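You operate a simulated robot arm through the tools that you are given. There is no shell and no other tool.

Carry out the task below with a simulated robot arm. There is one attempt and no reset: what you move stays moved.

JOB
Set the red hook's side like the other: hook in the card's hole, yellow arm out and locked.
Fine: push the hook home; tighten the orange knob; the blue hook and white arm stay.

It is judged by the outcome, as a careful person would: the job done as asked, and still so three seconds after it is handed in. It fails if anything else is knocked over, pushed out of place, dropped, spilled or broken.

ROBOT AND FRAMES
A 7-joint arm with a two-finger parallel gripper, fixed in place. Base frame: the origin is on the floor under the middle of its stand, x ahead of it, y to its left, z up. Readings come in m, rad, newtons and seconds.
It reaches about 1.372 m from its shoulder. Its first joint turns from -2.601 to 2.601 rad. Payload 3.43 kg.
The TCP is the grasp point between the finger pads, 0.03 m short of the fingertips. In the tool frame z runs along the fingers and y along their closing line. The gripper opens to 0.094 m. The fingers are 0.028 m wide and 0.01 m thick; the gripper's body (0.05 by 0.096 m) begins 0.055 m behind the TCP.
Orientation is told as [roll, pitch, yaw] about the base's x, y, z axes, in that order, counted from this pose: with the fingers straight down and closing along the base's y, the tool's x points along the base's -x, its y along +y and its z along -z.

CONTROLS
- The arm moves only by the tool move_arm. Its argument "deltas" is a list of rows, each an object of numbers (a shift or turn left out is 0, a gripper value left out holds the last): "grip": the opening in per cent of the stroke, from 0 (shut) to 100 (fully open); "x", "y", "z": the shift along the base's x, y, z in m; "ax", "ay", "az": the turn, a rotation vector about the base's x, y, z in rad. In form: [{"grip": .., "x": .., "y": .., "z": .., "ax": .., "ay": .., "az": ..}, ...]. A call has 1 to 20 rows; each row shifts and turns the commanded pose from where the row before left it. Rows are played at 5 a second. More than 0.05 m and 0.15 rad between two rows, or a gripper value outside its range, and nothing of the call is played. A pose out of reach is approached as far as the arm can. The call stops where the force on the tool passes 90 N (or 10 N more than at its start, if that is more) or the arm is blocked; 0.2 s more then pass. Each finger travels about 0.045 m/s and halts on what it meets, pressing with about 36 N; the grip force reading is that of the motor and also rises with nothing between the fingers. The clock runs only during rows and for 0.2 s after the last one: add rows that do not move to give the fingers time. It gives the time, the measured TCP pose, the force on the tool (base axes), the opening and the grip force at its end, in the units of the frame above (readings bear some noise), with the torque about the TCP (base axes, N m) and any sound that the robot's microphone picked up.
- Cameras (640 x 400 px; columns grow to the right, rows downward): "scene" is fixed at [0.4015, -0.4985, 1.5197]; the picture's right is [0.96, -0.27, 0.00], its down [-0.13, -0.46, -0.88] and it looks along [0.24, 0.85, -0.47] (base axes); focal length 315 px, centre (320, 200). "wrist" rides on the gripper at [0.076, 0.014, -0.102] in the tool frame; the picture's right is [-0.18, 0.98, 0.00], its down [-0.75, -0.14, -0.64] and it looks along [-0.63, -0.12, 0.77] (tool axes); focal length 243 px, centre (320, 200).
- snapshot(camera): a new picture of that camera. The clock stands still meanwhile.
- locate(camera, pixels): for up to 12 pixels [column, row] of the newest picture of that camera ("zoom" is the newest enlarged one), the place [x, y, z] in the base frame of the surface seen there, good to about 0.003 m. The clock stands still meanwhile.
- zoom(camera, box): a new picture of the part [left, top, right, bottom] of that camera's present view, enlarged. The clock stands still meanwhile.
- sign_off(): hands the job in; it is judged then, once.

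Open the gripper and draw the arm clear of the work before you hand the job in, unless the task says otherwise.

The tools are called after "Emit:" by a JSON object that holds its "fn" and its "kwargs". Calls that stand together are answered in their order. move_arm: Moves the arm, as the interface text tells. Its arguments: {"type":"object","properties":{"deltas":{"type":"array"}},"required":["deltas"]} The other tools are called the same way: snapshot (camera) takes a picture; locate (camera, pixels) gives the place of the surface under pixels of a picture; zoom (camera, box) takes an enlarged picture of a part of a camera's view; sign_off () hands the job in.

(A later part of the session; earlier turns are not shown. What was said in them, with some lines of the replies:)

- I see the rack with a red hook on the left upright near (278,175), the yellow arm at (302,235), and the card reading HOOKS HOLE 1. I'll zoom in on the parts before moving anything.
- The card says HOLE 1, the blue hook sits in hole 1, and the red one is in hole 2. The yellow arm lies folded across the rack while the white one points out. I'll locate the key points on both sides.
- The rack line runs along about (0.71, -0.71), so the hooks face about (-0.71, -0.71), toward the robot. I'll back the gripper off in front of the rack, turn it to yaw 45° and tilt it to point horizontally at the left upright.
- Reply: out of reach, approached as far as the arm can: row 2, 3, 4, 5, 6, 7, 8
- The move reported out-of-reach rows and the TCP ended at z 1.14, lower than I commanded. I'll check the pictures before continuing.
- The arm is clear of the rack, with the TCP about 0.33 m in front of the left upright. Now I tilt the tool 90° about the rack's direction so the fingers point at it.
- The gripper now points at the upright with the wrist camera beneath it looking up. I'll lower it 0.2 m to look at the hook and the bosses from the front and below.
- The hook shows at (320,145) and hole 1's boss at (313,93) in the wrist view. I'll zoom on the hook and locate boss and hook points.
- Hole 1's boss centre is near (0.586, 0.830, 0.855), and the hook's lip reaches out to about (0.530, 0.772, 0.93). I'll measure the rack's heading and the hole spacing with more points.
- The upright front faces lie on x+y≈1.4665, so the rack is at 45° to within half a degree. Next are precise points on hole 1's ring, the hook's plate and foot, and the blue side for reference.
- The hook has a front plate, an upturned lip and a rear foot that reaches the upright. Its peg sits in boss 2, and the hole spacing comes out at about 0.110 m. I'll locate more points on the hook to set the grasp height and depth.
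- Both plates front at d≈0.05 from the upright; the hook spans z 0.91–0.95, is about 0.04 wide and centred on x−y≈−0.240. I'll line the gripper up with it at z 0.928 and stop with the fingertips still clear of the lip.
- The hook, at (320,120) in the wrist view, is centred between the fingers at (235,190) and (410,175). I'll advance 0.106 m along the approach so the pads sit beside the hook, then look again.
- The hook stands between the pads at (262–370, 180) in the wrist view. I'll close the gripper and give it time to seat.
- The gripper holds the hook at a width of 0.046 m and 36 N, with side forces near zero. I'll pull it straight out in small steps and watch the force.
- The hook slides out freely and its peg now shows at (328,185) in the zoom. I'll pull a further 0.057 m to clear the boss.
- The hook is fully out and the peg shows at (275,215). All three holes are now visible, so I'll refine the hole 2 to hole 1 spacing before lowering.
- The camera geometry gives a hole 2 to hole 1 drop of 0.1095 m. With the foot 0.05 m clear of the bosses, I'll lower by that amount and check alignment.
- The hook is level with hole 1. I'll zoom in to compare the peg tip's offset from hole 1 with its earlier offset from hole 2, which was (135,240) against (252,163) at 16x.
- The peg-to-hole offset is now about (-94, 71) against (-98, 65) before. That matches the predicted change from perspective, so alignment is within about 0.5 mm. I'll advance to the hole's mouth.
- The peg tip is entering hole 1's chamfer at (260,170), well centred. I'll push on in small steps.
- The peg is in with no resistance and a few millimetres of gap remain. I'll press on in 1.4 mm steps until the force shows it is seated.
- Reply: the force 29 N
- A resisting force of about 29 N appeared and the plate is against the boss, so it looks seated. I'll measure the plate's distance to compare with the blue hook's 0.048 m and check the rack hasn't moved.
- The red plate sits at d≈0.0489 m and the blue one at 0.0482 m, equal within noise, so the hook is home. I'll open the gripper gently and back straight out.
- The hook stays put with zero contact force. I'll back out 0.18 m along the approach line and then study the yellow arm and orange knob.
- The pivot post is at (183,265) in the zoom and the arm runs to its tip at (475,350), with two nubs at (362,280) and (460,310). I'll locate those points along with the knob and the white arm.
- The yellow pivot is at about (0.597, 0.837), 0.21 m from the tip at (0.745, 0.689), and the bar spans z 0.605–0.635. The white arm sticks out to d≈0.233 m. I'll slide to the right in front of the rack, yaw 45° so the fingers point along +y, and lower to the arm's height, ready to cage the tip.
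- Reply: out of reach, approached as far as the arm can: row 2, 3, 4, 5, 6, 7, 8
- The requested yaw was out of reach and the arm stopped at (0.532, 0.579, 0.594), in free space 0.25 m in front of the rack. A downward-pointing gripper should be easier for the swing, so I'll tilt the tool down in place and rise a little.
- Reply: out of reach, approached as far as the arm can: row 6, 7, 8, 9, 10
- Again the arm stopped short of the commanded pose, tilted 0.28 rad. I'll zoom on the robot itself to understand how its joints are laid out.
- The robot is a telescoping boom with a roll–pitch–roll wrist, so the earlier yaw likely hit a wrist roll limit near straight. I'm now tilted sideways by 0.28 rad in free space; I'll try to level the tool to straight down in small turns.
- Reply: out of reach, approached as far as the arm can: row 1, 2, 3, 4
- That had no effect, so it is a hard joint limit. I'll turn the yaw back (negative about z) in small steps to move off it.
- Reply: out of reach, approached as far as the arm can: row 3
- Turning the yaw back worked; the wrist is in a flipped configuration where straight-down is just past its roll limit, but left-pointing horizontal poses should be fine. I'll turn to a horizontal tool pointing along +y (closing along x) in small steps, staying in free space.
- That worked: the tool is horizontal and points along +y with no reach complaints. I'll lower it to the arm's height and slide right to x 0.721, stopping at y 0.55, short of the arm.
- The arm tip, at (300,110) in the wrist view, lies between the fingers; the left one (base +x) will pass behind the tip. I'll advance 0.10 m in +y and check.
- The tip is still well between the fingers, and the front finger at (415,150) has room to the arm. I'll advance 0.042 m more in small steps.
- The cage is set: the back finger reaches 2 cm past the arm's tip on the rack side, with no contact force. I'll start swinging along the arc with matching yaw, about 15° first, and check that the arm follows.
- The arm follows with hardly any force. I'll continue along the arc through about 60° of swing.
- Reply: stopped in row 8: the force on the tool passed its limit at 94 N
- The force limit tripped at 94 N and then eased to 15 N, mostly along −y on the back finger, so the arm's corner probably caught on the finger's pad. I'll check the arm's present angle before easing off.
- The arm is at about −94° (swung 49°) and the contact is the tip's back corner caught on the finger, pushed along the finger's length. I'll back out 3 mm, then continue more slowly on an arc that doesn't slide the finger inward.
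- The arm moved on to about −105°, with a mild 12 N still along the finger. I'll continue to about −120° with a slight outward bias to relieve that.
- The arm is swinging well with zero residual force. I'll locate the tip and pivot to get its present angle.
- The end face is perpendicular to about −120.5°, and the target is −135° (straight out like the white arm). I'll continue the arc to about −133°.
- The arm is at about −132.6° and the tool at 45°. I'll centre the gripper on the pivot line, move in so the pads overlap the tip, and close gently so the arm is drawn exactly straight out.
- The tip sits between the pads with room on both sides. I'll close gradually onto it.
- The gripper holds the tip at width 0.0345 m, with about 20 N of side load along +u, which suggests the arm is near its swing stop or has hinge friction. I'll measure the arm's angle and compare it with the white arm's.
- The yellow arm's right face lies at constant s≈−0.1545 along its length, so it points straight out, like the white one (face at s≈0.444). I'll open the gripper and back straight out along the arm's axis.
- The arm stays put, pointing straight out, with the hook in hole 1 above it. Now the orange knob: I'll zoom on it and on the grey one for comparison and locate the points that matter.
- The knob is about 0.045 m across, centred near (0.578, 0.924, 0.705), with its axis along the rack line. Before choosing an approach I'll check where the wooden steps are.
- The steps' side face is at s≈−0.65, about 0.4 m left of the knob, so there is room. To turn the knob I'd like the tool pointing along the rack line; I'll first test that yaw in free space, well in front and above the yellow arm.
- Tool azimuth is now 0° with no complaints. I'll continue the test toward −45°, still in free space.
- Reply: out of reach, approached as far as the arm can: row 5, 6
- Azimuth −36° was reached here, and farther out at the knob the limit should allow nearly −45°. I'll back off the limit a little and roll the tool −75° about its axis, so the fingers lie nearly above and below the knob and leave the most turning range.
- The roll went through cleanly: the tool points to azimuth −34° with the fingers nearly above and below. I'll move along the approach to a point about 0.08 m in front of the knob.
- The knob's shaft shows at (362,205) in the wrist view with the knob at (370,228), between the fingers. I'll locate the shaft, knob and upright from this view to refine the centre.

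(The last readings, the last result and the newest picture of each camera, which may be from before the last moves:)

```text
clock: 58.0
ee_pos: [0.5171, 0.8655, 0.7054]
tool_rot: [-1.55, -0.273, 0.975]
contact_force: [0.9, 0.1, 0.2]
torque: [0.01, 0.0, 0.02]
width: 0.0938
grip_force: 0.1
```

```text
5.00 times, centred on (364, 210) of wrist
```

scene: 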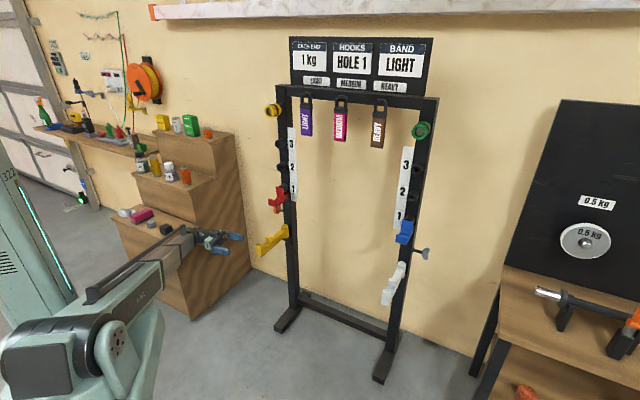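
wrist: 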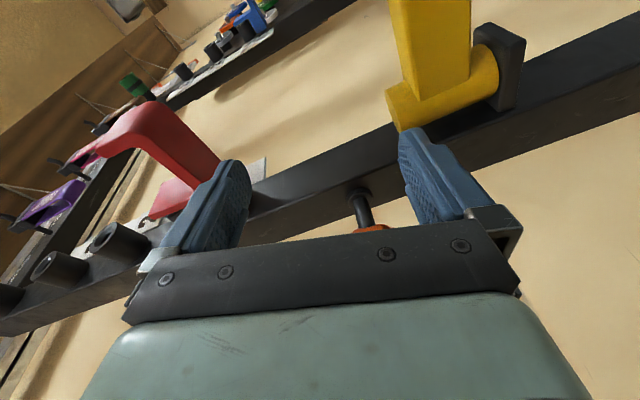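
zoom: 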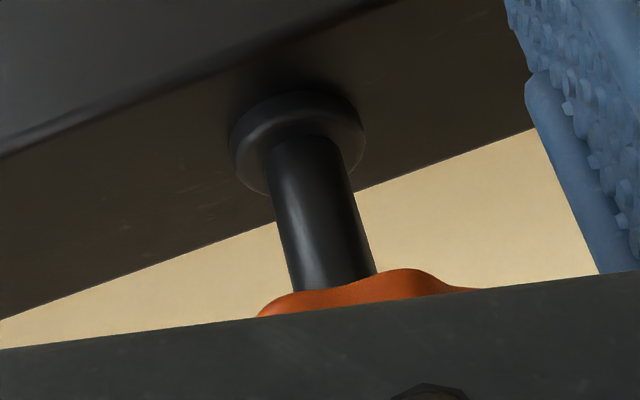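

The shaft axis comes out at d≈−0.025 and z≈0.700, with the knob centred at s≈−0.246, giving a target TCP of (0.577, 0.925, 0.700). I'll move in with the fingers passing above and below the knob.

Emit:
{"fn": "move_arm", "kwargs": {"deltas": [{"z": -0.005}, {"x": 0.012, "y": 0.012}, {"x": 0.012, "y": 0.012}, {"x": 0.012, "y": 0.012}, {"x": 0.012, "y": 0.012}, {"x": 0.012, "y": 0.0118}, {}]}}

Emit:
{"fn": "zoom", "kwargs": {"camera": "scene", "box": [230, 180, 326, 240]}}

Emit:
{"fn": "snapshot", "kwargs": {"camera": "wrist"}}

```text
clock: 59.6
ee_pos: [0.5773, 0.9256, 0.701]
tool_rot: [-1.55, -0.275, 0.978]
contact_force: [-0.4, -0.8, -0.5]
torque: [0.02, -0.02, 0.0]
width: 0.0941
grip_force: 0.1
```

```text
6.67 times, centred on (278, 210) of scene
```

zoom: 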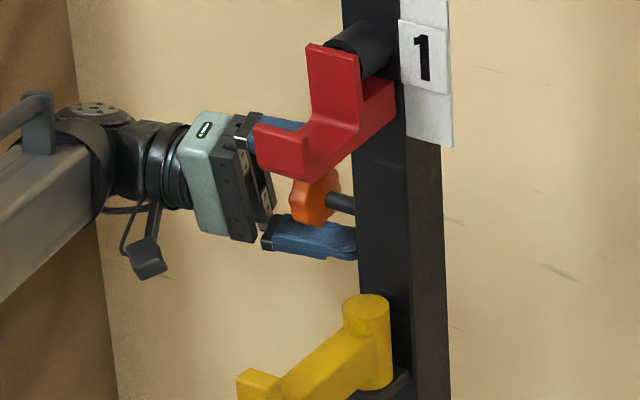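

```text
taken
```

wrist: 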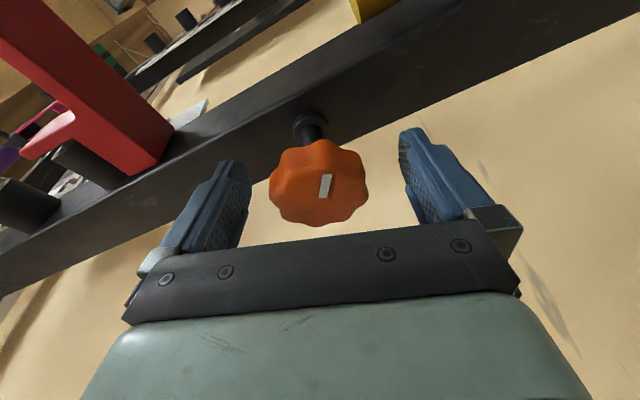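

The knob now sits between the fingers at (319,183), with a white index mark on its face. I'll zoom to see that mark clearly before gripping.

Emit:
{"fn": "zoom", "kwargs": {"camera": "wrist", "box": [240, 110, 400, 230]}}

Emit:
{"fn": "locate", "kwargs": {"camera": "wrist", "pixels": [[326, 178], [325, 186], [325, 195], [280, 185], [345, 190], [310, 165], [310, 205], [310, 130], [319, 183], [285, 160]]}}

```text
3.33 times, centred on (320, 170) of wrist
```

zoom: 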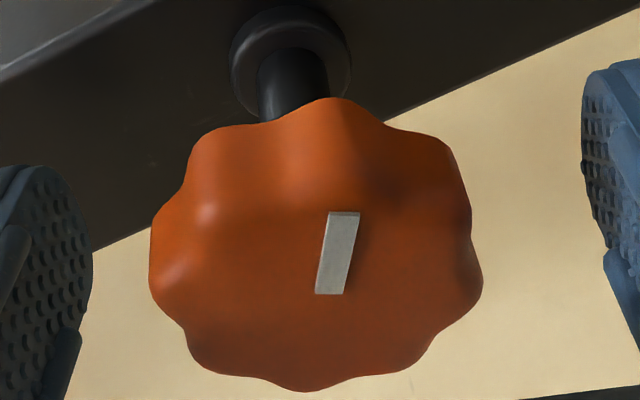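

```text
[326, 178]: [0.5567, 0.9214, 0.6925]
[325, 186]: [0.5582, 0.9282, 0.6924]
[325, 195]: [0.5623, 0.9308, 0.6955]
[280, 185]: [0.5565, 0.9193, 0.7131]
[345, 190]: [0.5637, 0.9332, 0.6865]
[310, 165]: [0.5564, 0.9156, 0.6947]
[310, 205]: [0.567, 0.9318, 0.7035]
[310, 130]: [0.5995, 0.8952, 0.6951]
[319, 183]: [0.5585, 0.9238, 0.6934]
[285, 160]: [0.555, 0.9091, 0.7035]
```

The mark points from the knob's centre toward the front. The fingers are clear on both sides, so I'll yaw the tool another −0.14 rad to align with the knob's axis.

Emit:
{"fn": "move_arm", "kwargs": {"deltas": [{"az": -0.035}, {"az": -0.035}, {"az": -0.035}, {"az": -0.035}, {}]}}

Emit:
{"fn": "snapshot", "kwargs": {"camera": "wrist"}}

```text
clock: 60.8
ee_pos: [0.5763, 0.9258, 0.7002]
tool_rot: [-1.551, -0.275, 0.835]
contact_force: [0.4, -0.3, -0.3]
torque: [0.0, -0.01, 0.0]
width: 0.0942
grip_force: 0.1
```

```text
taken
```

wrist: 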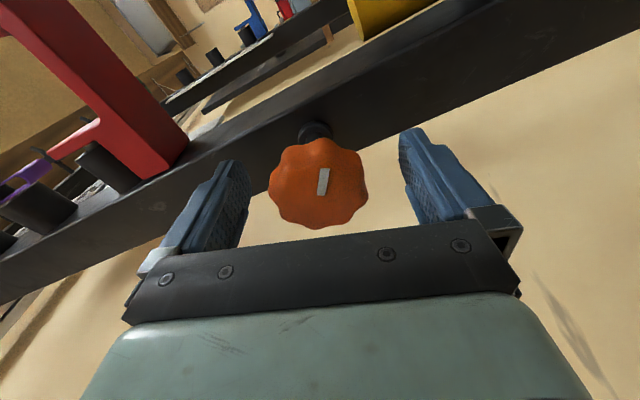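

The tool is now within 3° of the knob's axis, and the knob is centred between the pads. I'll close on it.

Emit:
{"fn": "move_arm", "kwargs": {"deltas": [{"grip": 75}, {"grip": 60}, {"grip": 50}, {"grip": 40}, {"grip": 30}, {"grip": 20}, {"grip": 20}]}}

Emit:
{"fn": "snapshot", "kwargs": {"camera": "wrist"}}

```text
clock: 62.4
ee_pos: [0.5761, 0.9266, 0.7012]
tool_rot: [-1.548, -0.274, 0.836]
contact_force: [-0.1, -1.0, 3.6]
torque: [-0.64, -0.69, -0.3]
width: 0.0502
grip_force: 45.0
```

```text
taken
```

wrist: 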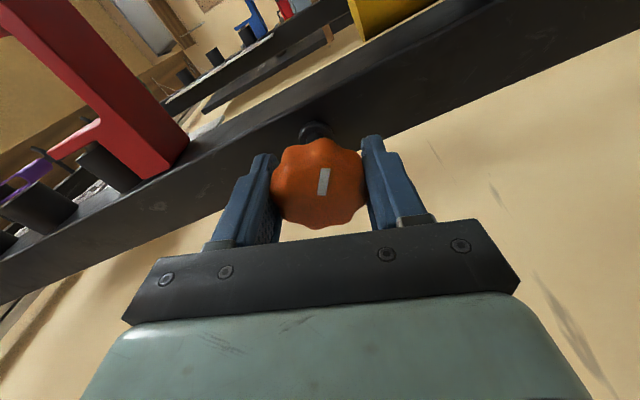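

The knob is gripped at 0.050 m and 45 N. I'll turn it clockwise as seen from its outer face (positive about +u) by about 0.5 rad and watch the torque.

Emit:
{"fn": "move_arm", "kwargs": {"deltas": [{"ax": 0.0746, "ay": -0.0667, "az": -0.002}, {"ax": 0.0746, "ay": -0.0667, "az": -0.002}, {"ax": 0.0746, "ay": -0.0667, "az": -0.002}, {"ax": 0.0746, "ay": -0.0667, "az": -0.002}, {"ax": 0.0746, "ay": -0.0667, "az": -0.002}]}}

Emit:
{"fn": "snapshot", "kwargs": {"camera": "wrist"}}

Emit:
{"fn": "zoom", "kwargs": {"camera": "scene", "box": [230, 180, 326, 240]}}

```text
clock: 63.6
ee_pos: [0.5763, 0.9255, 0.702]
tool_rot: [-1.542, -0.777, 0.822]
contact_force: [-4.1, -2.1, 11.2]
torque: [-1.19, -1.09, -0.12]
width: 0.0506
grip_force: 44.6
```

```text
taken
```

wrist: 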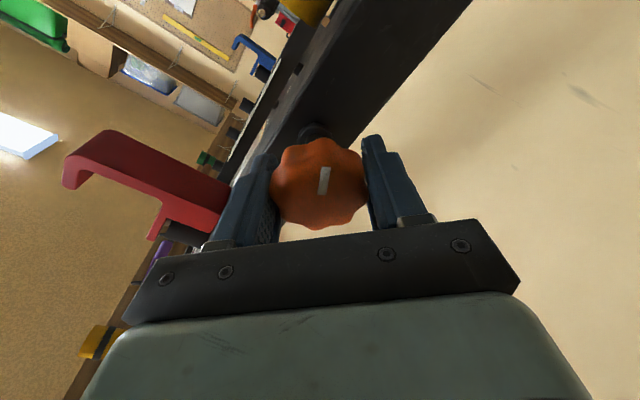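

```text
6.67 times, centred on (278, 210) of scene
```

zoom: 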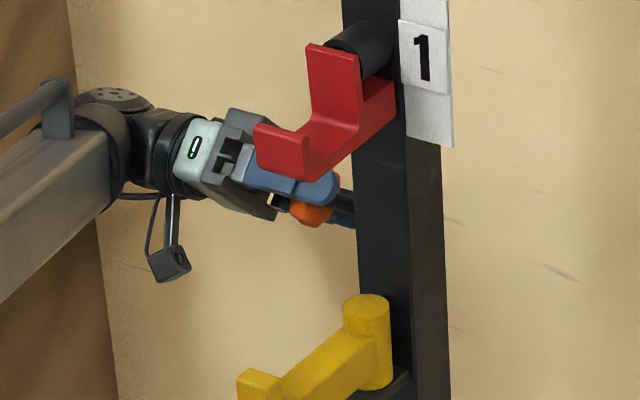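

The knob turns with the gripper and the resistance about its axis is small so far. I'll continue by another 1.0 rad.

Emit:
{"fn": "move_arm", "kwargs": {"deltas": [{"ax": 0.0746, "ay": -0.0667, "az": -0.002}, {"ax": 0.0746, "ay": -0.0667, "az": -0.002}, {"ax": 0.0746, "ay": -0.0667, "az": -0.002}, {"ax": 0.0746, "ay": -0.0667, "az": -0.002}, {"ax": 0.0746, "ay": -0.0667, "az": -0.002}, {"ax": 0.0746, "ay": -0.0667, "az": -0.002}, {"ax": 0.0746, "ay": -0.0667, "az": -0.002}, {"ax": 0.0746, "ay": -0.0667, "az": -0.002}, {"ax": 0.0746, "ay": -0.0667, "az": -0.002}, {"ax": 0.0746, "ay": -0.0667, "az": -0.002}]}}

Emit:
{"fn": "snapshot", "kwargs": {"camera": "wrist"}}

```text
clock: 65.8
ee_pos: [0.5751, 0.9246, 0.6997]
tool_rot: [1.469, -1.37, -2.202]
contact_force: [-10.9, -16.1, 0.4]
torque: [-0.79, 0.81, -0.88]
width: 0.05
grip_force: 45.1
```

```text
taken
```

wrist: 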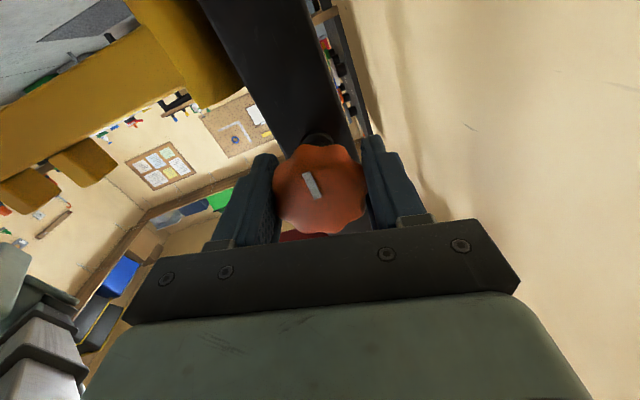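

The index mark has shifted in the gripper's view from (324,181) to (312,185) and tilted the other way, and a torque of about −1.1 N·m now opposes the turn. So the knob has become tight and the fingers began to slip. I'll zoom and locate the mark to get its true angle.

Emit:
{"fn": "zoom", "kwargs": {"camera": "wrist", "box": [240, 110, 400, 230]}}

Emit:
{"fn": "locate", "kwargs": {"camera": "wrist", "pixels": [[307, 175], [312, 185], [317, 195], [345, 190], [320, 155], [319, 183], [290, 185]]}}

Emit:
{"fn": "zoom", "kwargs": {"camera": "scene", "box": [230, 170, 326, 260]}}

```text
3.33 times, centred on (320, 170) of wrist
```

zoom: 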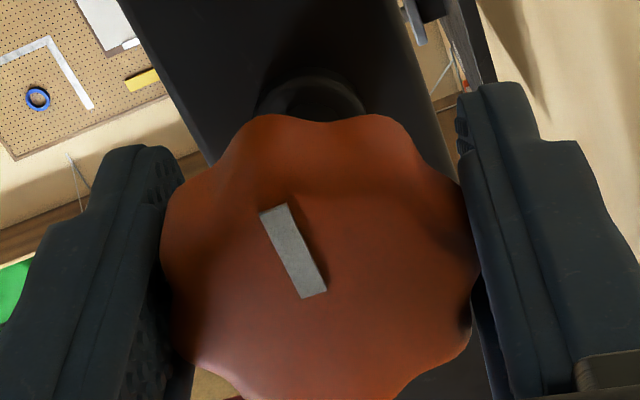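

```text
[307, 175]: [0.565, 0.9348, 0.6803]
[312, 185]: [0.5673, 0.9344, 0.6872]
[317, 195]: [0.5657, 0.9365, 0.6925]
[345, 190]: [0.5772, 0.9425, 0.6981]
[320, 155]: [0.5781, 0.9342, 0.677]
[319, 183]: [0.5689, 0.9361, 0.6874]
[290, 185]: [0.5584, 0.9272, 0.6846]
```

```text
4.44 times, centred on (278, 215) of scene
```

zoom: 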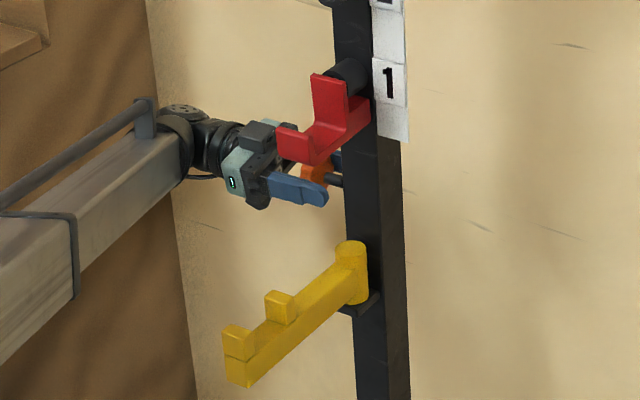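

The mark now points straight down, so the knob has turned about 65° before resisting. I'll turn another 0.3 rad to see whether it moves further or is at its stop.

Emit:
{"fn": "move_arm", "kwargs": {"deltas": [{"ax": 0.0746, "ay": -0.0667, "az": -0.002}, {"ax": 0.0746, "ay": -0.0667, "az": -0.002}, {"ax": 0.0746, "ay": -0.0667, "az": -0.002}]}}

Emit:
{"fn": "zoom", "kwargs": {"camera": "wrist", "box": [240, 110, 400, 230]}}

Emit:
{"fn": "snapshot", "kwargs": {"camera": "wrist"}}

```text
clock: 66.6
ee_pos: [0.5758, 0.9235, 0.6998]
tool_rot: [1.534, -1.064, -2.271]
contact_force: [-16.7, -21.0, 1.1]
torque: [-0.21, 0.62, -0.45]
width: 0.0496
grip_force: 44.4
```

```text
3.33 times, centred on (320, 170) of wrist
```

zoom: 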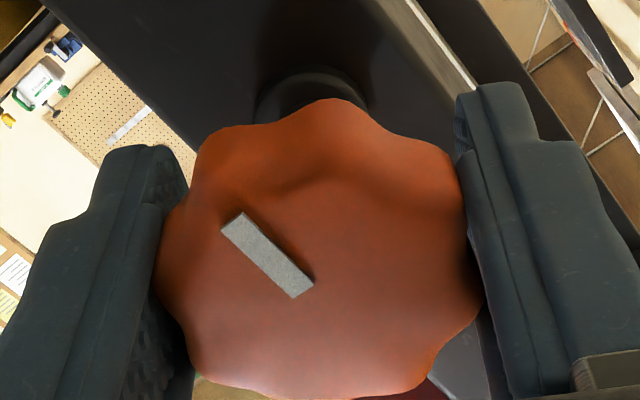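

```text
taken
```

wrist: 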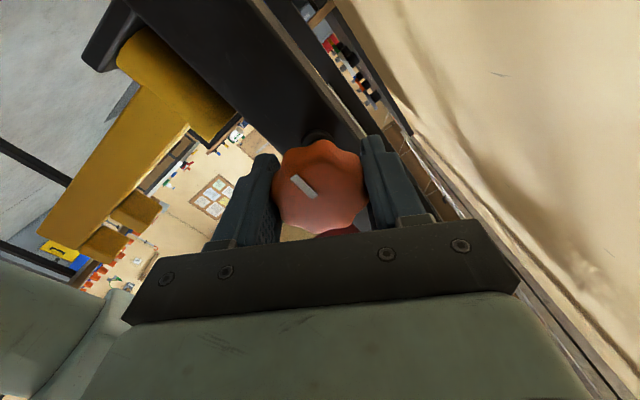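

The gripper turned another 17° while the mark stayed put in space, slipping about 18° in view, so the knob is at its firm stop. I'll locate the mark once more, then release.

Emit:
{"fn": "locate", "kwargs": {"camera": "wrist", "pixels": [[296, 178], [303, 185], [312, 195], [340, 190], [320, 183]]}}

Emit:
{"fn": "move_arm", "kwargs": {"deltas": [{"grip": 60}, {"grip": 75}, {"grip": 90}, {"grip": 100}, {"grip": 100}]}}

Emit:
{"fn": "snapshot", "kwargs": {"camera": "wrist"}}

```text
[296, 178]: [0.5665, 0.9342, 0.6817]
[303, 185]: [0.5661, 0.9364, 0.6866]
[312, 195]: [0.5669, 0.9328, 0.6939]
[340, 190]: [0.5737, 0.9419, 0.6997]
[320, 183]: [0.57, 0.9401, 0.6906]
```

```text
clock: 67.8
ee_pos: [0.5766, 0.9253, 0.6995]
tool_rot: [1.532, -1.067, -2.265]
contact_force: [0.4, 0.1, -0.1]
torque: [-0.05, -0.01, -0.01]
width: 0.094
grip_force: 0.0
```

```text
taken
```

wrist: 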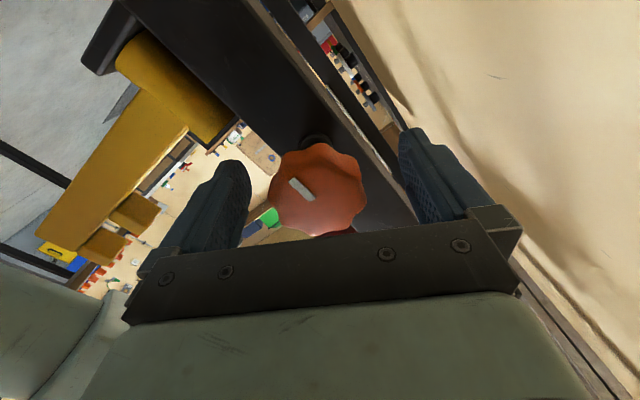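

The mark still points straight down after release. To be sure it's really at the stop and not just slipping, I'll do one more stroke: note the mark's angle, roll back 0.8 rad with the fingers open, regrip and turn again.

Emit:
{"fn": "zoom", "kwargs": {"camera": "wrist", "box": [240, 110, 400, 230]}}

Emit:
{"fn": "move_arm", "kwargs": {"deltas": [{"ax": -0.0746, "ay": 0.0667, "az": 0.002}, {"ax": -0.0746, "ay": 0.0667, "az": 0.002}, {"ax": -0.0746, "ay": 0.0667, "az": 0.002}, {"ax": -0.0746, "ay": 0.0667, "az": 0.002}, {"ax": -0.0746, "ay": 0.0667, "az": 0.002}, {"ax": -0.0746, "ay": 0.0667, "az": 0.002}, {"ax": -0.0746, "ay": 0.0667, "az": 0.002}, {"ax": -0.0746, "ay": 0.0667, "az": 0.002}, {}]}}

Emit:
{"fn": "zoom", "kwargs": {"camera": "wrist", "box": [240, 110, 400, 230]}}

```text
3.33 times, centred on (320, 170) of wrist
```

zoom: 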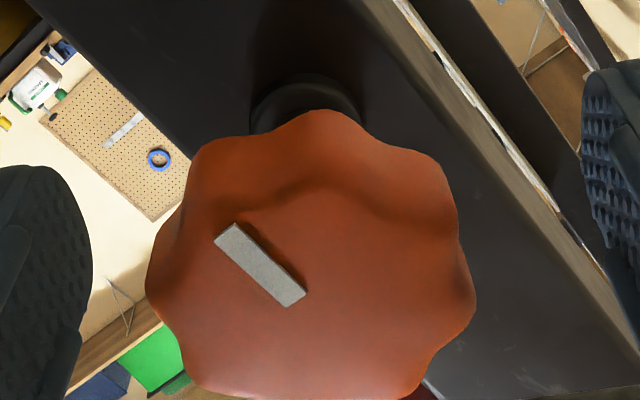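

```text
clock: 69.8
ee_pos: [0.5767, 0.9252, 0.6993]
tool_rot: [-1.503, -1.271, 0.777]
contact_force: [0.9, -0.7, -0.2]
torque: [-0.04, 0.0, -0.01]
width: 0.0945
grip_force: 0.0
```

```text
3.33 times, centred on (320, 170) of wrist
```

zoom: 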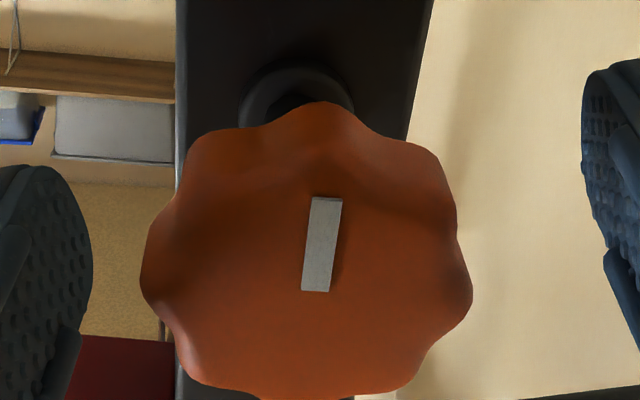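

With the gripper rolled back, the upright is vertical in view and the mark runs nearly parallel to it, pointing down. I'll regrip and turn 0.4 rad clockwise again.

Emit:
{"fn": "move_arm", "kwargs": {"deltas": [{"grip": 75}, {"grip": 60}, {"grip": 50}, {"grip": 40}, {"grip": 30}, {"grip": 20}, {"grip": 20}]}}

Emit:
{"fn": "zoom", "kwargs": {"camera": "wrist", "box": [240, 110, 400, 230]}}

Emit:
{"fn": "move_arm", "kwargs": {"deltas": [{"ax": 0.0597, "ay": -0.0534, "az": -0.0016}, {"ax": 0.0597, "ay": -0.0534, "az": -0.0016}, {"ax": 0.0597, "ay": -0.0534, "az": -0.0016}, {"ax": 0.0597, "ay": -0.0534, "az": -0.0016}, {"ax": 0.0597, "ay": -0.0534, "az": -0.0016}]}}

Emit:
{"fn": "zoom", "kwargs": {"camera": "wrist", "box": [240, 110, 400, 230]}}

```text
clock: 71.4
ee_pos: [0.5752, 0.9246, 0.7008]
tool_rot: [-1.504, -1.273, 0.775]
contact_force: [-15.5, -18.9, 1.7]
torque: [-0.27, -0.27, -0.09]
width: 0.0505
grip_force: 45.7
```

```text
3.33 times, centred on (320, 170) of wrist
```

zoom: 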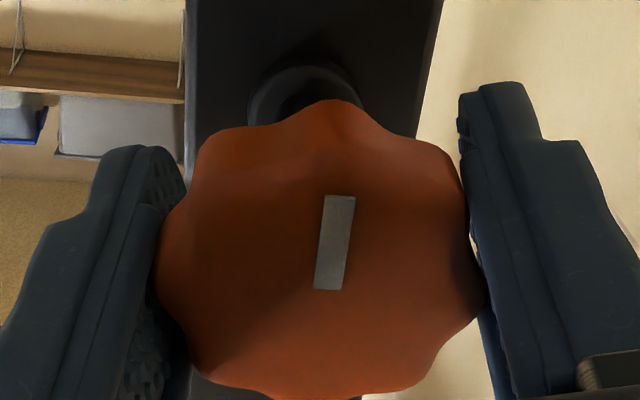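

```text
clock: 72.6
ee_pos: [0.5756, 0.9247, 0.6998]
tool_rot: [1.406, -1.465, -2.136]
contact_force: [-13.8, -19.4, 1.8]
torque: [-2.57, -0.09, -0.29]
width: 0.0504
grip_force: 45.4
```

```text
3.33 times, centred on (320, 170) of wrist
```

zoom: 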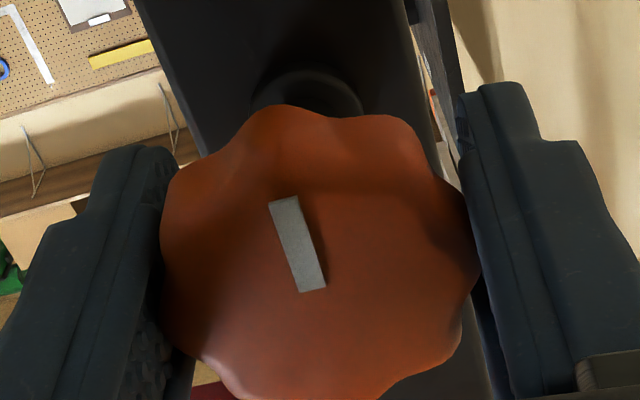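

The mark tilted from +8° to −17° in view while the gripper turned 23°, with −1.75 N·m opposing. The knob did not move, so it is at its stop and tight. I'll open, roll back to the entry orientation, and retreat the way I came.

Emit:
{"fn": "move_arm", "kwargs": {"deltas": [{"grip": 60}, {"grip": 80}, {"grip": 100}, {"grip": 100}, {"grip": 100}]}}

Emit:
{"fn": "snapshot", "kwargs": {"camera": "wrist"}}

Emit:
{"fn": "move_arm", "kwargs": {"deltas": [{"ax": -0.0746, "ay": 0.0667, "az": 0.002}, {"ax": -0.0746, "ay": 0.0667, "az": 0.002}, {"ax": -0.0746, "ay": 0.0667, "az": 0.002}, {"ax": -0.0746, "ay": 0.0667, "az": 0.002}, {"ax": -0.0746, "ay": 0.0667, "az": 0.002}, {"ax": -0.0746, "ay": 0.0667, "az": 0.002}, {"ax": -0.0746, "ay": 0.0667, "az": 0.002}, {"ax": -0.0746, "ay": 0.0667, "az": 0.002}, {"ax": -0.0746, "ay": 0.0667, "az": 0.002}, {"ax": -0.0746, "ay": 0.0667, "az": 0.002}, {"ax": -0.0746, "ay": 0.0667, "az": 0.002}, {"ax": -0.0746, "ay": 0.0667, "az": 0.002}, {"ax": -0.0746, "ay": 0.0667, "az": 0.002}, {"ax": -0.0746, "ay": 0.0667, "az": 0.002}, {}]}}

Emit:
{"fn": "snapshot", "kwargs": {"camera": "wrist"}}

```text
clock: 73.8
ee_pos: [0.5767, 0.9244, 0.699]
tool_rot: [1.385, -1.465, -2.117]
contact_force: [0.1, -0.1, 0.6]
torque: [-0.02, -0.05, -0.03]
width: 0.0938
grip_force: 0.1
```

```text
taken
```

wrist: 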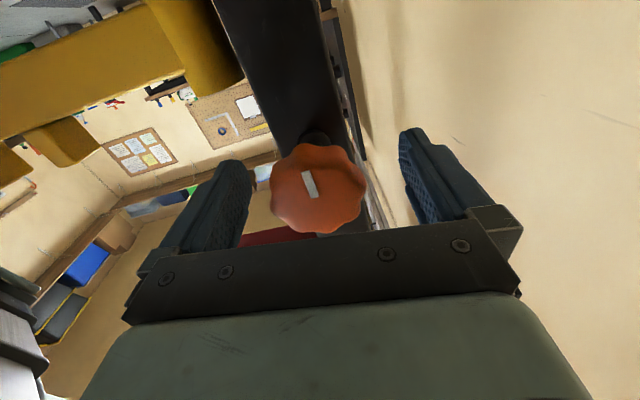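

```text
clock: 77.0
ee_pos: [0.5769, 0.9253, 0.6991]
tool_rot: [-1.549, -0.272, 0.834]
contact_force: [0.0, -0.5, -0.4]
torque: [-0.01, -0.02, -0.01]
width: 0.0941
grip_force: 0.0
```

```text
taken
```

wrist: 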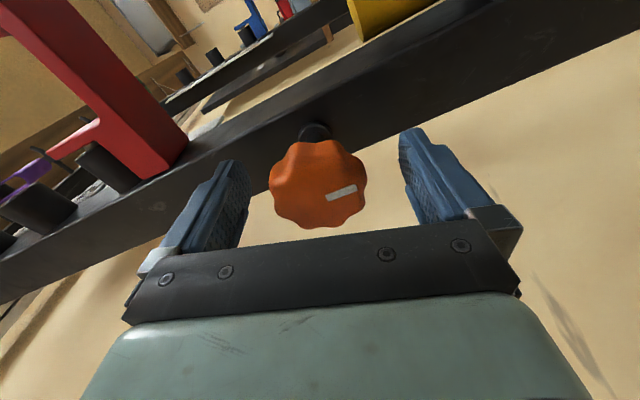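

Everything is clear and the mark has turned about 70° compared with the first view. I'll retreat along the approach path, out to the front.

Emit:
{"fn": "move_arm", "kwargs": {"deltas": [{"x": -0.012, "y": -0.012}, {"x": -0.012, "y": -0.012}, {"x": -0.012, "y": -0.012}, {"x": -0.012, "y": -0.012}, {"x": -0.012, "y": -0.012}, {"x": -0.03, "y": -0.03}, {"x": -0.03, "y": -0.03}, {"x": -0.03, "y": -0.03}, {"x": -0.03, "y": -0.03, "az": 0.05}, {"x": -0.03, "y": -0.03, "az": 0.1}, {}]}}

Emit:
{"fn": "snapshot", "kwargs": {"camera": "scene"}}

Emit:
{"fn": "zoom", "kwargs": {"camera": "scene", "box": [238, 160, 334, 250]}}

Emit:
{"fn": "zoom", "kwargs": {"camera": "scene", "box": [262, 196, 302, 221]}}

```text
clock: 79.4
ee_pos: [0.3675, 0.7159, 0.6991]
tool_rot: [-1.551, -0.273, 0.987]
contact_force: [0.4, 0.4, 0.0]
torque: [-0.01, -0.04, -0.01]
width: 0.0942
grip_force: 0.1
```

```text
taken
```

scene: 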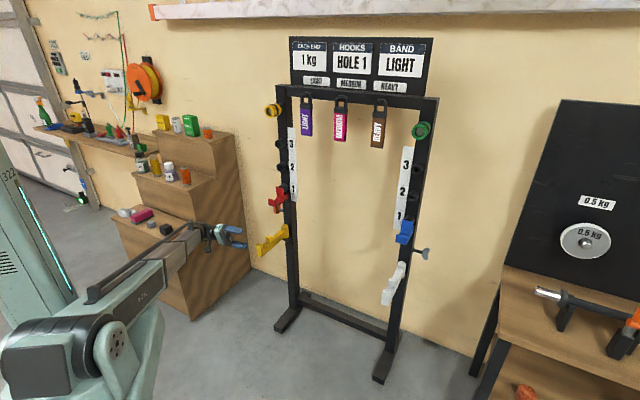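

```text
4.44 times, centred on (286, 205) of scene
```

zoom: 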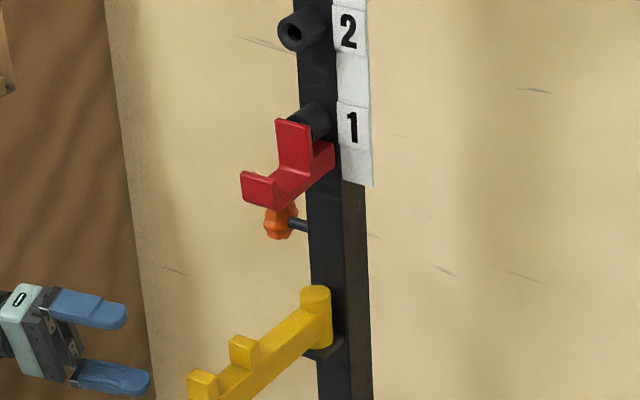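

```text
16.00 times, centred on (282, 208) of scene
```

zoom: 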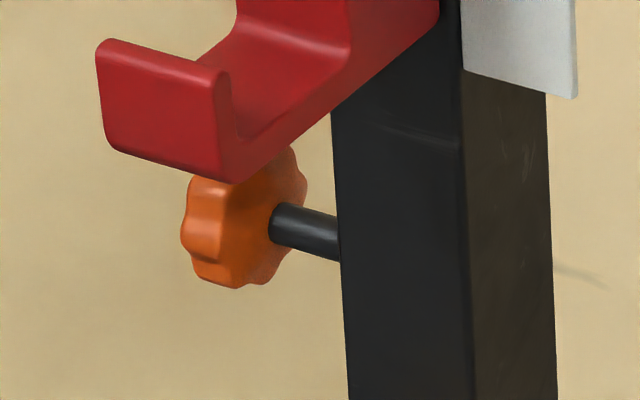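

The picture shows the red hook in hole 1, the yellow arm out and the knob turned, with nothing else disturbed. I'll re-measure the arm and hook positions.

Emit:
{"fn": "zoom", "kwargs": {"camera": "scene", "box": [238, 210, 318, 260]}}

Emit:
{"fn": "locate", "kwargs": {"camera": "zoom", "pixels": [[375, 125], [250, 310], [270, 292], [290, 275], [310, 255], [330, 240], [350, 220], [220, 335], [165, 345], [180, 350], [155, 335], [195, 355]]}}

Emit:
{"fn": "zoom", "kwargs": {"camera": "scene", "box": [262, 175, 310, 205]}}

Emit:
{"fn": "locate", "kwargs": {"camera": "zoom", "pixels": [[220, 190], [260, 200], [220, 240], [260, 250], [240, 220], [355, 260]]}}

```text
8.00 times, centred on (278, 235) of scene
```

zoom: 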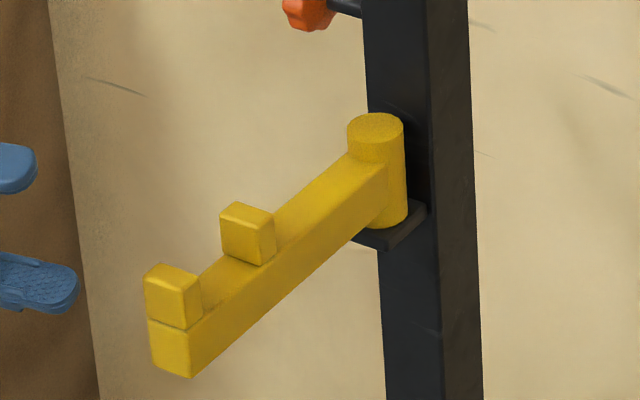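

```text
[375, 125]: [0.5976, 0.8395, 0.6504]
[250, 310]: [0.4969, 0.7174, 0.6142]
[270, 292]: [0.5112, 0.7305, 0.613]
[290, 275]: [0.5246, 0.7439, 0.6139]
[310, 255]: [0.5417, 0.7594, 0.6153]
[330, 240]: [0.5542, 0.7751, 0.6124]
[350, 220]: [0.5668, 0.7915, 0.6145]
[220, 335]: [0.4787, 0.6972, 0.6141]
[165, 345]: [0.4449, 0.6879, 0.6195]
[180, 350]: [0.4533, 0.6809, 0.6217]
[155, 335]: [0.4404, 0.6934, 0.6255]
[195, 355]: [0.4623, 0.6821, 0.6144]
```

```text
13.33 times, centred on (286, 190) of scene
```

zoom: 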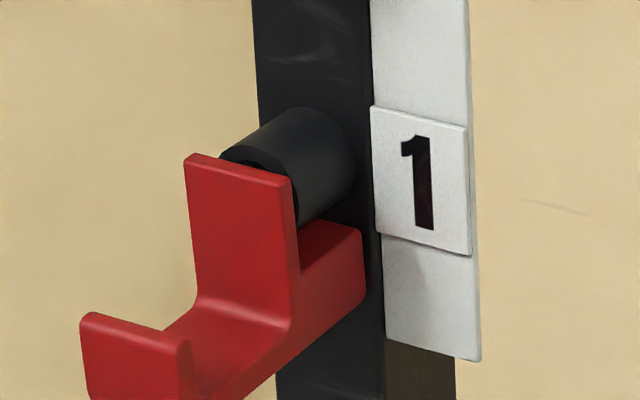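

```text
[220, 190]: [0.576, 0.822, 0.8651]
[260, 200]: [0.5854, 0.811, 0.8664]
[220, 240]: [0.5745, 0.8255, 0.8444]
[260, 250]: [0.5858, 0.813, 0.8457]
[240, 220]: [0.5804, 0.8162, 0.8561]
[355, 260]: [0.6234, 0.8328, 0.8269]
```

The arm's right face is flat at s≈−0.155, so it's straight out, and the hook plate is at d≈0.0485 m, matching blue. A careful check is a very light nudge on the arm to confirm it's locked; I'll close the fingers and bring the tips near the arm's left side at z 0.62, without touching yet.

Emit:
{"fn": "move_arm", "kwargs": {"deltas": [{"grip": 40, "z": -0.026}, {"grip": 10, "z": -0.026}, {"grip": 0, "z": -0.026}, {"x": 0.018, "y": 0.018}, {"x": 0.018, "y": 0.018}, {"x": 0.017, "y": 0.017}, {}, {}]}}

Emit:
{"fn": "zoom", "kwargs": {"camera": "scene", "box": [210, 200, 322, 270]}}

```text
clock: 81.2
ee_pos: [0.4197, 0.7684, 0.6232]
tool_rot: [-1.549, -0.275, 0.987]
contact_force: [0.6, -0.9, -0.9]
torque: [-0.01, 0.0, 0.01]
width: 0.0
grip_force: 32.5
```

```text
5.71 times, centred on (266, 235) of scene
```

zoom: 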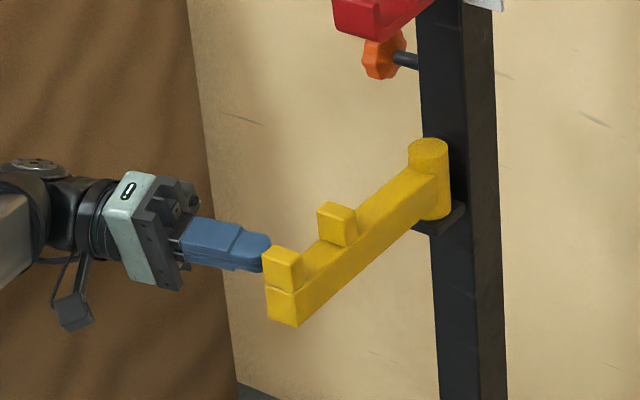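

The closed fingertips are a couple of centimetres from the arm's side. I'll creep toward it in 2 mm steps.

Emit:
{"fn": "move_arm", "kwargs": {"deltas": [{"x": 0.0014, "y": -0.0014}, {"x": 0.0014, "y": -0.0014}, {"x": 0.0014, "y": -0.0014}, {"x": 0.0014, "y": -0.0014}, {"x": 0.0014, "y": -0.0014}, {"x": 0.0014, "y": -0.0014}, {"x": 0.0014, "y": -0.0014}, {"x": 0.0014, "y": -0.0014}, {}]}}

Emit:
{"fn": "move_arm", "kwargs": {"deltas": [{"x": 0.0007, "y": -0.0007}, {"x": 0.0007, "y": -0.0007}, {"x": 0.0007, "y": -0.0007}, {}]}}

Emit:
{"fn": "zoom", "kwargs": {"camera": "scene", "box": [226, 210, 306, 260]}}

```text
clock: 83.2
ee_pos: [0.4294, 0.757, 0.6216]
tool_rot: [-1.55, -0.275, 0.986]
contact_force: [0.6, -0.9, 0.2]
torque: [-0.01, 0.02, 0.0]
width: 0.0001
grip_force: 33.2
```

```text
clock: 84.2
ee_pos: [0.4334, 0.754, 0.6224]
tool_rot: [-1.55, -0.274, 0.986]
contact_force: [0.0, -0.2, 0.0]
torque: [0.0, 0.03, 0.03]
width: 0.0
grip_force: 33.1
```

```text
8.00 times, centred on (266, 235) of scene
```

zoom: 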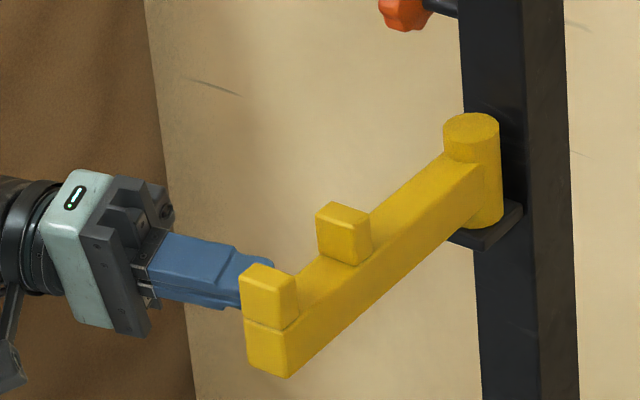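

There's no contact yet at s≈−0.227. I'll continue in 1 mm steps, reading the force after each few.

Emit:
{"fn": "move_arm", "kwargs": {"deltas": [{"x": 0.0007, "y": -0.0007}, {"x": 0.0007, "y": -0.0007}, {"x": 0.0007, "y": -0.0007}, {}]}}

Emit:
{"fn": "move_arm", "kwargs": {"deltas": [{"x": 0.0007, "y": -0.0007}, {"x": 0.0007, "y": -0.0007}, {}]}}

```text
clock: 85.2
ee_pos: [0.4352, 0.7519, 0.6217]
tool_rot: [-1.548, -0.273, 0.985]
contact_force: [0.2, 0.3, -0.5]
torque: [-0.01, 0.0, 0.01]
width: 0.0002
grip_force: 32.9
```

```text
clock: 86.0
ee_pos: [0.4361, 0.7506, 0.6209]
tool_rot: [-1.55, -0.274, 0.987]
contact_force: [0.2, -0.7, -0.4]
torque: [0.03, -0.01, -0.03]
width: 0.0002
grip_force: 33.2
```

Still no contact at s≈−0.222. Two more careful steps follow.

Emit:
{"fn": "move_arm", "kwargs": {"deltas": [{"x": 0.0007, "y": -0.0007}, {"x": 0.0007, "y": -0.0007}, {}]}}

Emit:
{"fn": "zoom", "kwargs": {"camera": "scene", "box": [226, 210, 306, 260]}}

```text
clock: 86.8
ee_pos: [0.4365, 0.7501, 0.6214]
tool_rot: [-1.55, -0.275, 0.987]
contact_force: [0.7, -0.5, 0.0]
torque: [0.01, 0.01, 0.03]
width: 0.0
grip_force: 33.0
```

```text
8.00 times, centred on (266, 235) of scene
```

zoom: 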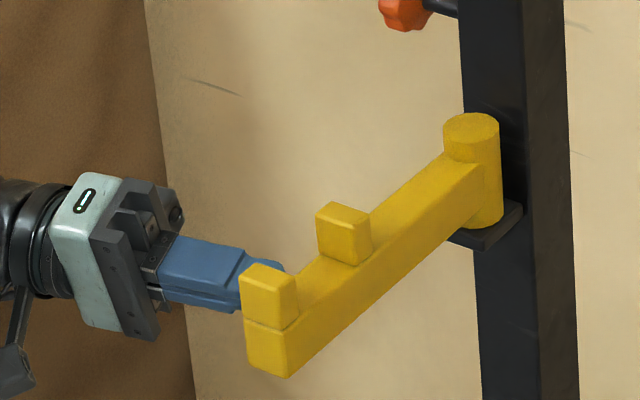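

The arm is in the same pixels and no contact has been felt yet. I'll continue two more millimetres at a time.

Emit:
{"fn": "move_arm", "kwargs": {"deltas": [{"x": 0.0007, "y": -0.0007}, {"x": 0.0007, "y": -0.0007}, {}]}}

Emit:
{"fn": "move_arm", "kwargs": {"deltas": [{"x": 0.0006, "y": -0.0006}, {}]}}

```text
clock: 87.6
ee_pos: [0.4397, 0.7498, 0.622]
tool_rot: [-1.551, -0.273, 0.985]
contact_force: [-0.2, 0.1, 0.5]
torque: [0.0, 0.02, 0.01]
width: 0.0002
grip_force: 33.0
```

```text
clock: 88.2
ee_pos: [0.4393, 0.7481, 0.6222]
tool_rot: [-1.55, -0.273, 0.986]
contact_force: [-0.5, -0.2, -0.1]
torque: [0.02, -0.04, 0.05]
width: 0.0001
grip_force: 32.7
```

No contact yet at s≈−0.218. I'll go one more millimetre at a time and read the force after each.

Emit:
{"fn": "move_arm", "kwargs": {"deltas": [{"x": 0.0007, "y": -0.0007}, {}]}}

Emit:
{"fn": "move_arm", "kwargs": {"deltas": [{"x": 0.0007, "y": -0.0007}, {}]}}

Emit:
{"fn": "zoom", "kwargs": {"camera": "scene", "box": [226, 210, 306, 260]}}

```text
clock: 88.8
ee_pos: [0.4402, 0.7469, 0.6214]
tool_rot: [-1.551, -0.273, 0.987]
contact_force: [-2.7, 2.1, 0.6]
torque: [0.0, -0.04, -0.02]
width: 0.0
grip_force: 33.0
```

```text
clock: 89.4
ee_pos: [0.4414, 0.7475, 0.6227]
tool_rot: [-1.55, -0.274, 0.987]
contact_force: [-9.4, 8.4, 0.1]
torque: [-0.08, -0.06, -0.14]
width: 0.0001
grip_force: 33.0
```

```text
8.00 times, centred on (266, 235) of scene
```

zoom: 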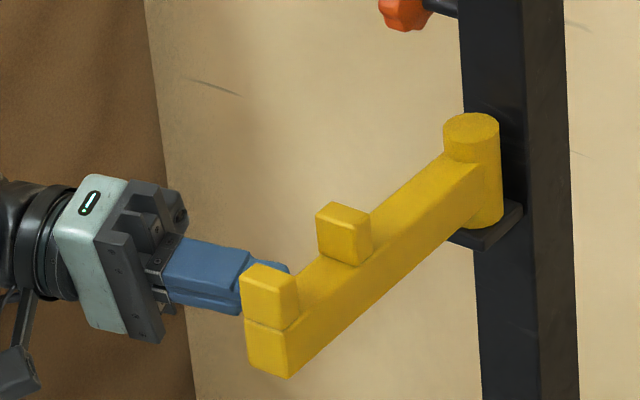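

One millimetre of push gave 12.6 N and the arm didn't move in the picture, so it's locked. I'll back away from it, open the gripper and draw the arm clear.

Emit:
{"fn": "move_arm", "kwargs": {"deltas": [{"x": -0.007, "y": 0.007}, {"x": -0.01, "y": 0.01}, {"x": -0.025, "y": -0.025}, {"x": -0.03, "y": -0.03}, {"x": -0.03, "y": -0.03, "grip": 50}, {"x": -0.03, "y": -0.03, "grip": 100}, {"x": -0.02, "y": -0.02, "z": 0.02, "grip": 100}, {"z": 0.03}, {"z": 0.03}, {}]}}

Emit:
{"fn": "snapshot", "kwargs": {"camera": "scene"}}

Emit:
{"fn": "zoom", "kwargs": {"camera": "scene", "box": [230, 160, 342, 260]}}

Emit:
{"fn": "zoom", "kwargs": {"camera": "scene", "box": [360, 200, 456, 320]}}

```text
clock: 91.6
ee_pos: [0.2886, 0.6288, 0.7015]
tool_rot: [-1.55, -0.273, 0.984]
contact_force: [0.1, -0.1, 0.6]
torque: [0.02, 0.01, 0.01]
width: 0.094
grip_force: 0.0
```

```text
taken
```

scene: 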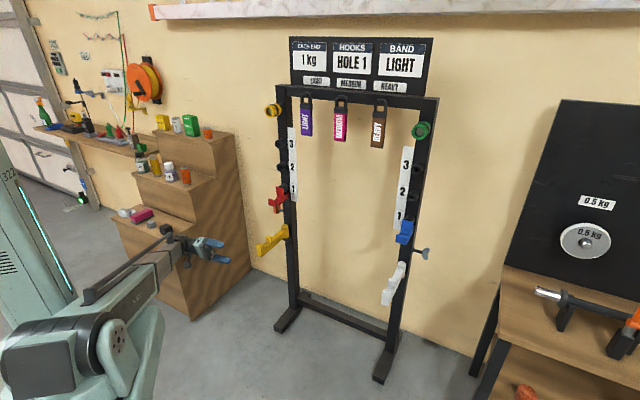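

```text
4.00 times, centred on (286, 210) of scene
```

zoom: 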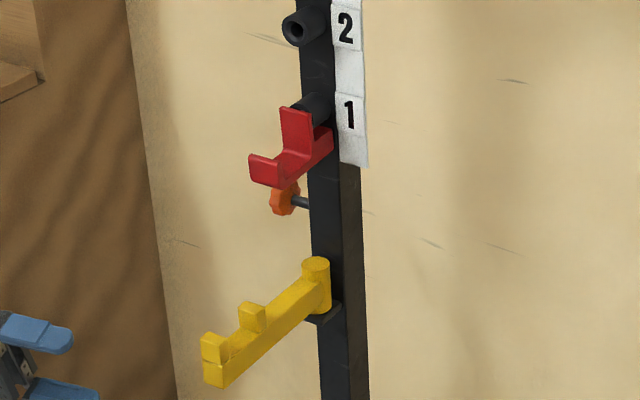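

```text
3.33 times, centred on (408, 260) of scene
```

zoom: 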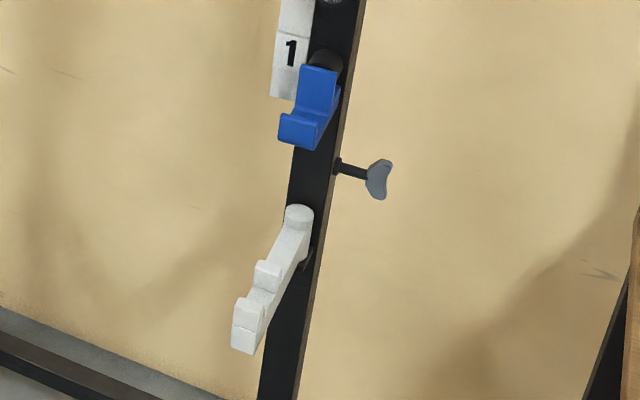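

The red hook is home in hole 1, the yellow arm points straight out and held against the nudge, and the orange knob is at its stop. The blue hook, white arm and everything else look unchanged, and the gripper is open and clear, so I'm handing the job in.

Emit:
{"fn": "sign_off", "kwargs": {}}

```text
The job is handed in.
```

The red hook's side now matches the blue one, and the job is handed in.

- **Hook:** I moved the red hook from hole 2 to hole 1, the hole on the card, and pushed it home. Its plate sits 0.0485 m off the upright, against 0.0482 m for the blue hook.
- **Yellow arm:** It points straight out, parallel to the white arm.
- **Orange knob:** I turned it clockwise about 70° to its stop. A second try at about 1.75 N·m moved it no further. A light push of about 13 N at the arm's tip did not move the arm, so it is locked.
- **Everything else:** The blue hook and white arm look the same as at the start, and I saw nothing else disturbed in the final pictures.

While I was swinging the yellow arm, a finger caught its corner. The force briefly reached 94 N and the robot stopped itself. I backed off and finished the swing more slowly, and saw no damage.

The gripper is open and clear of the rack.
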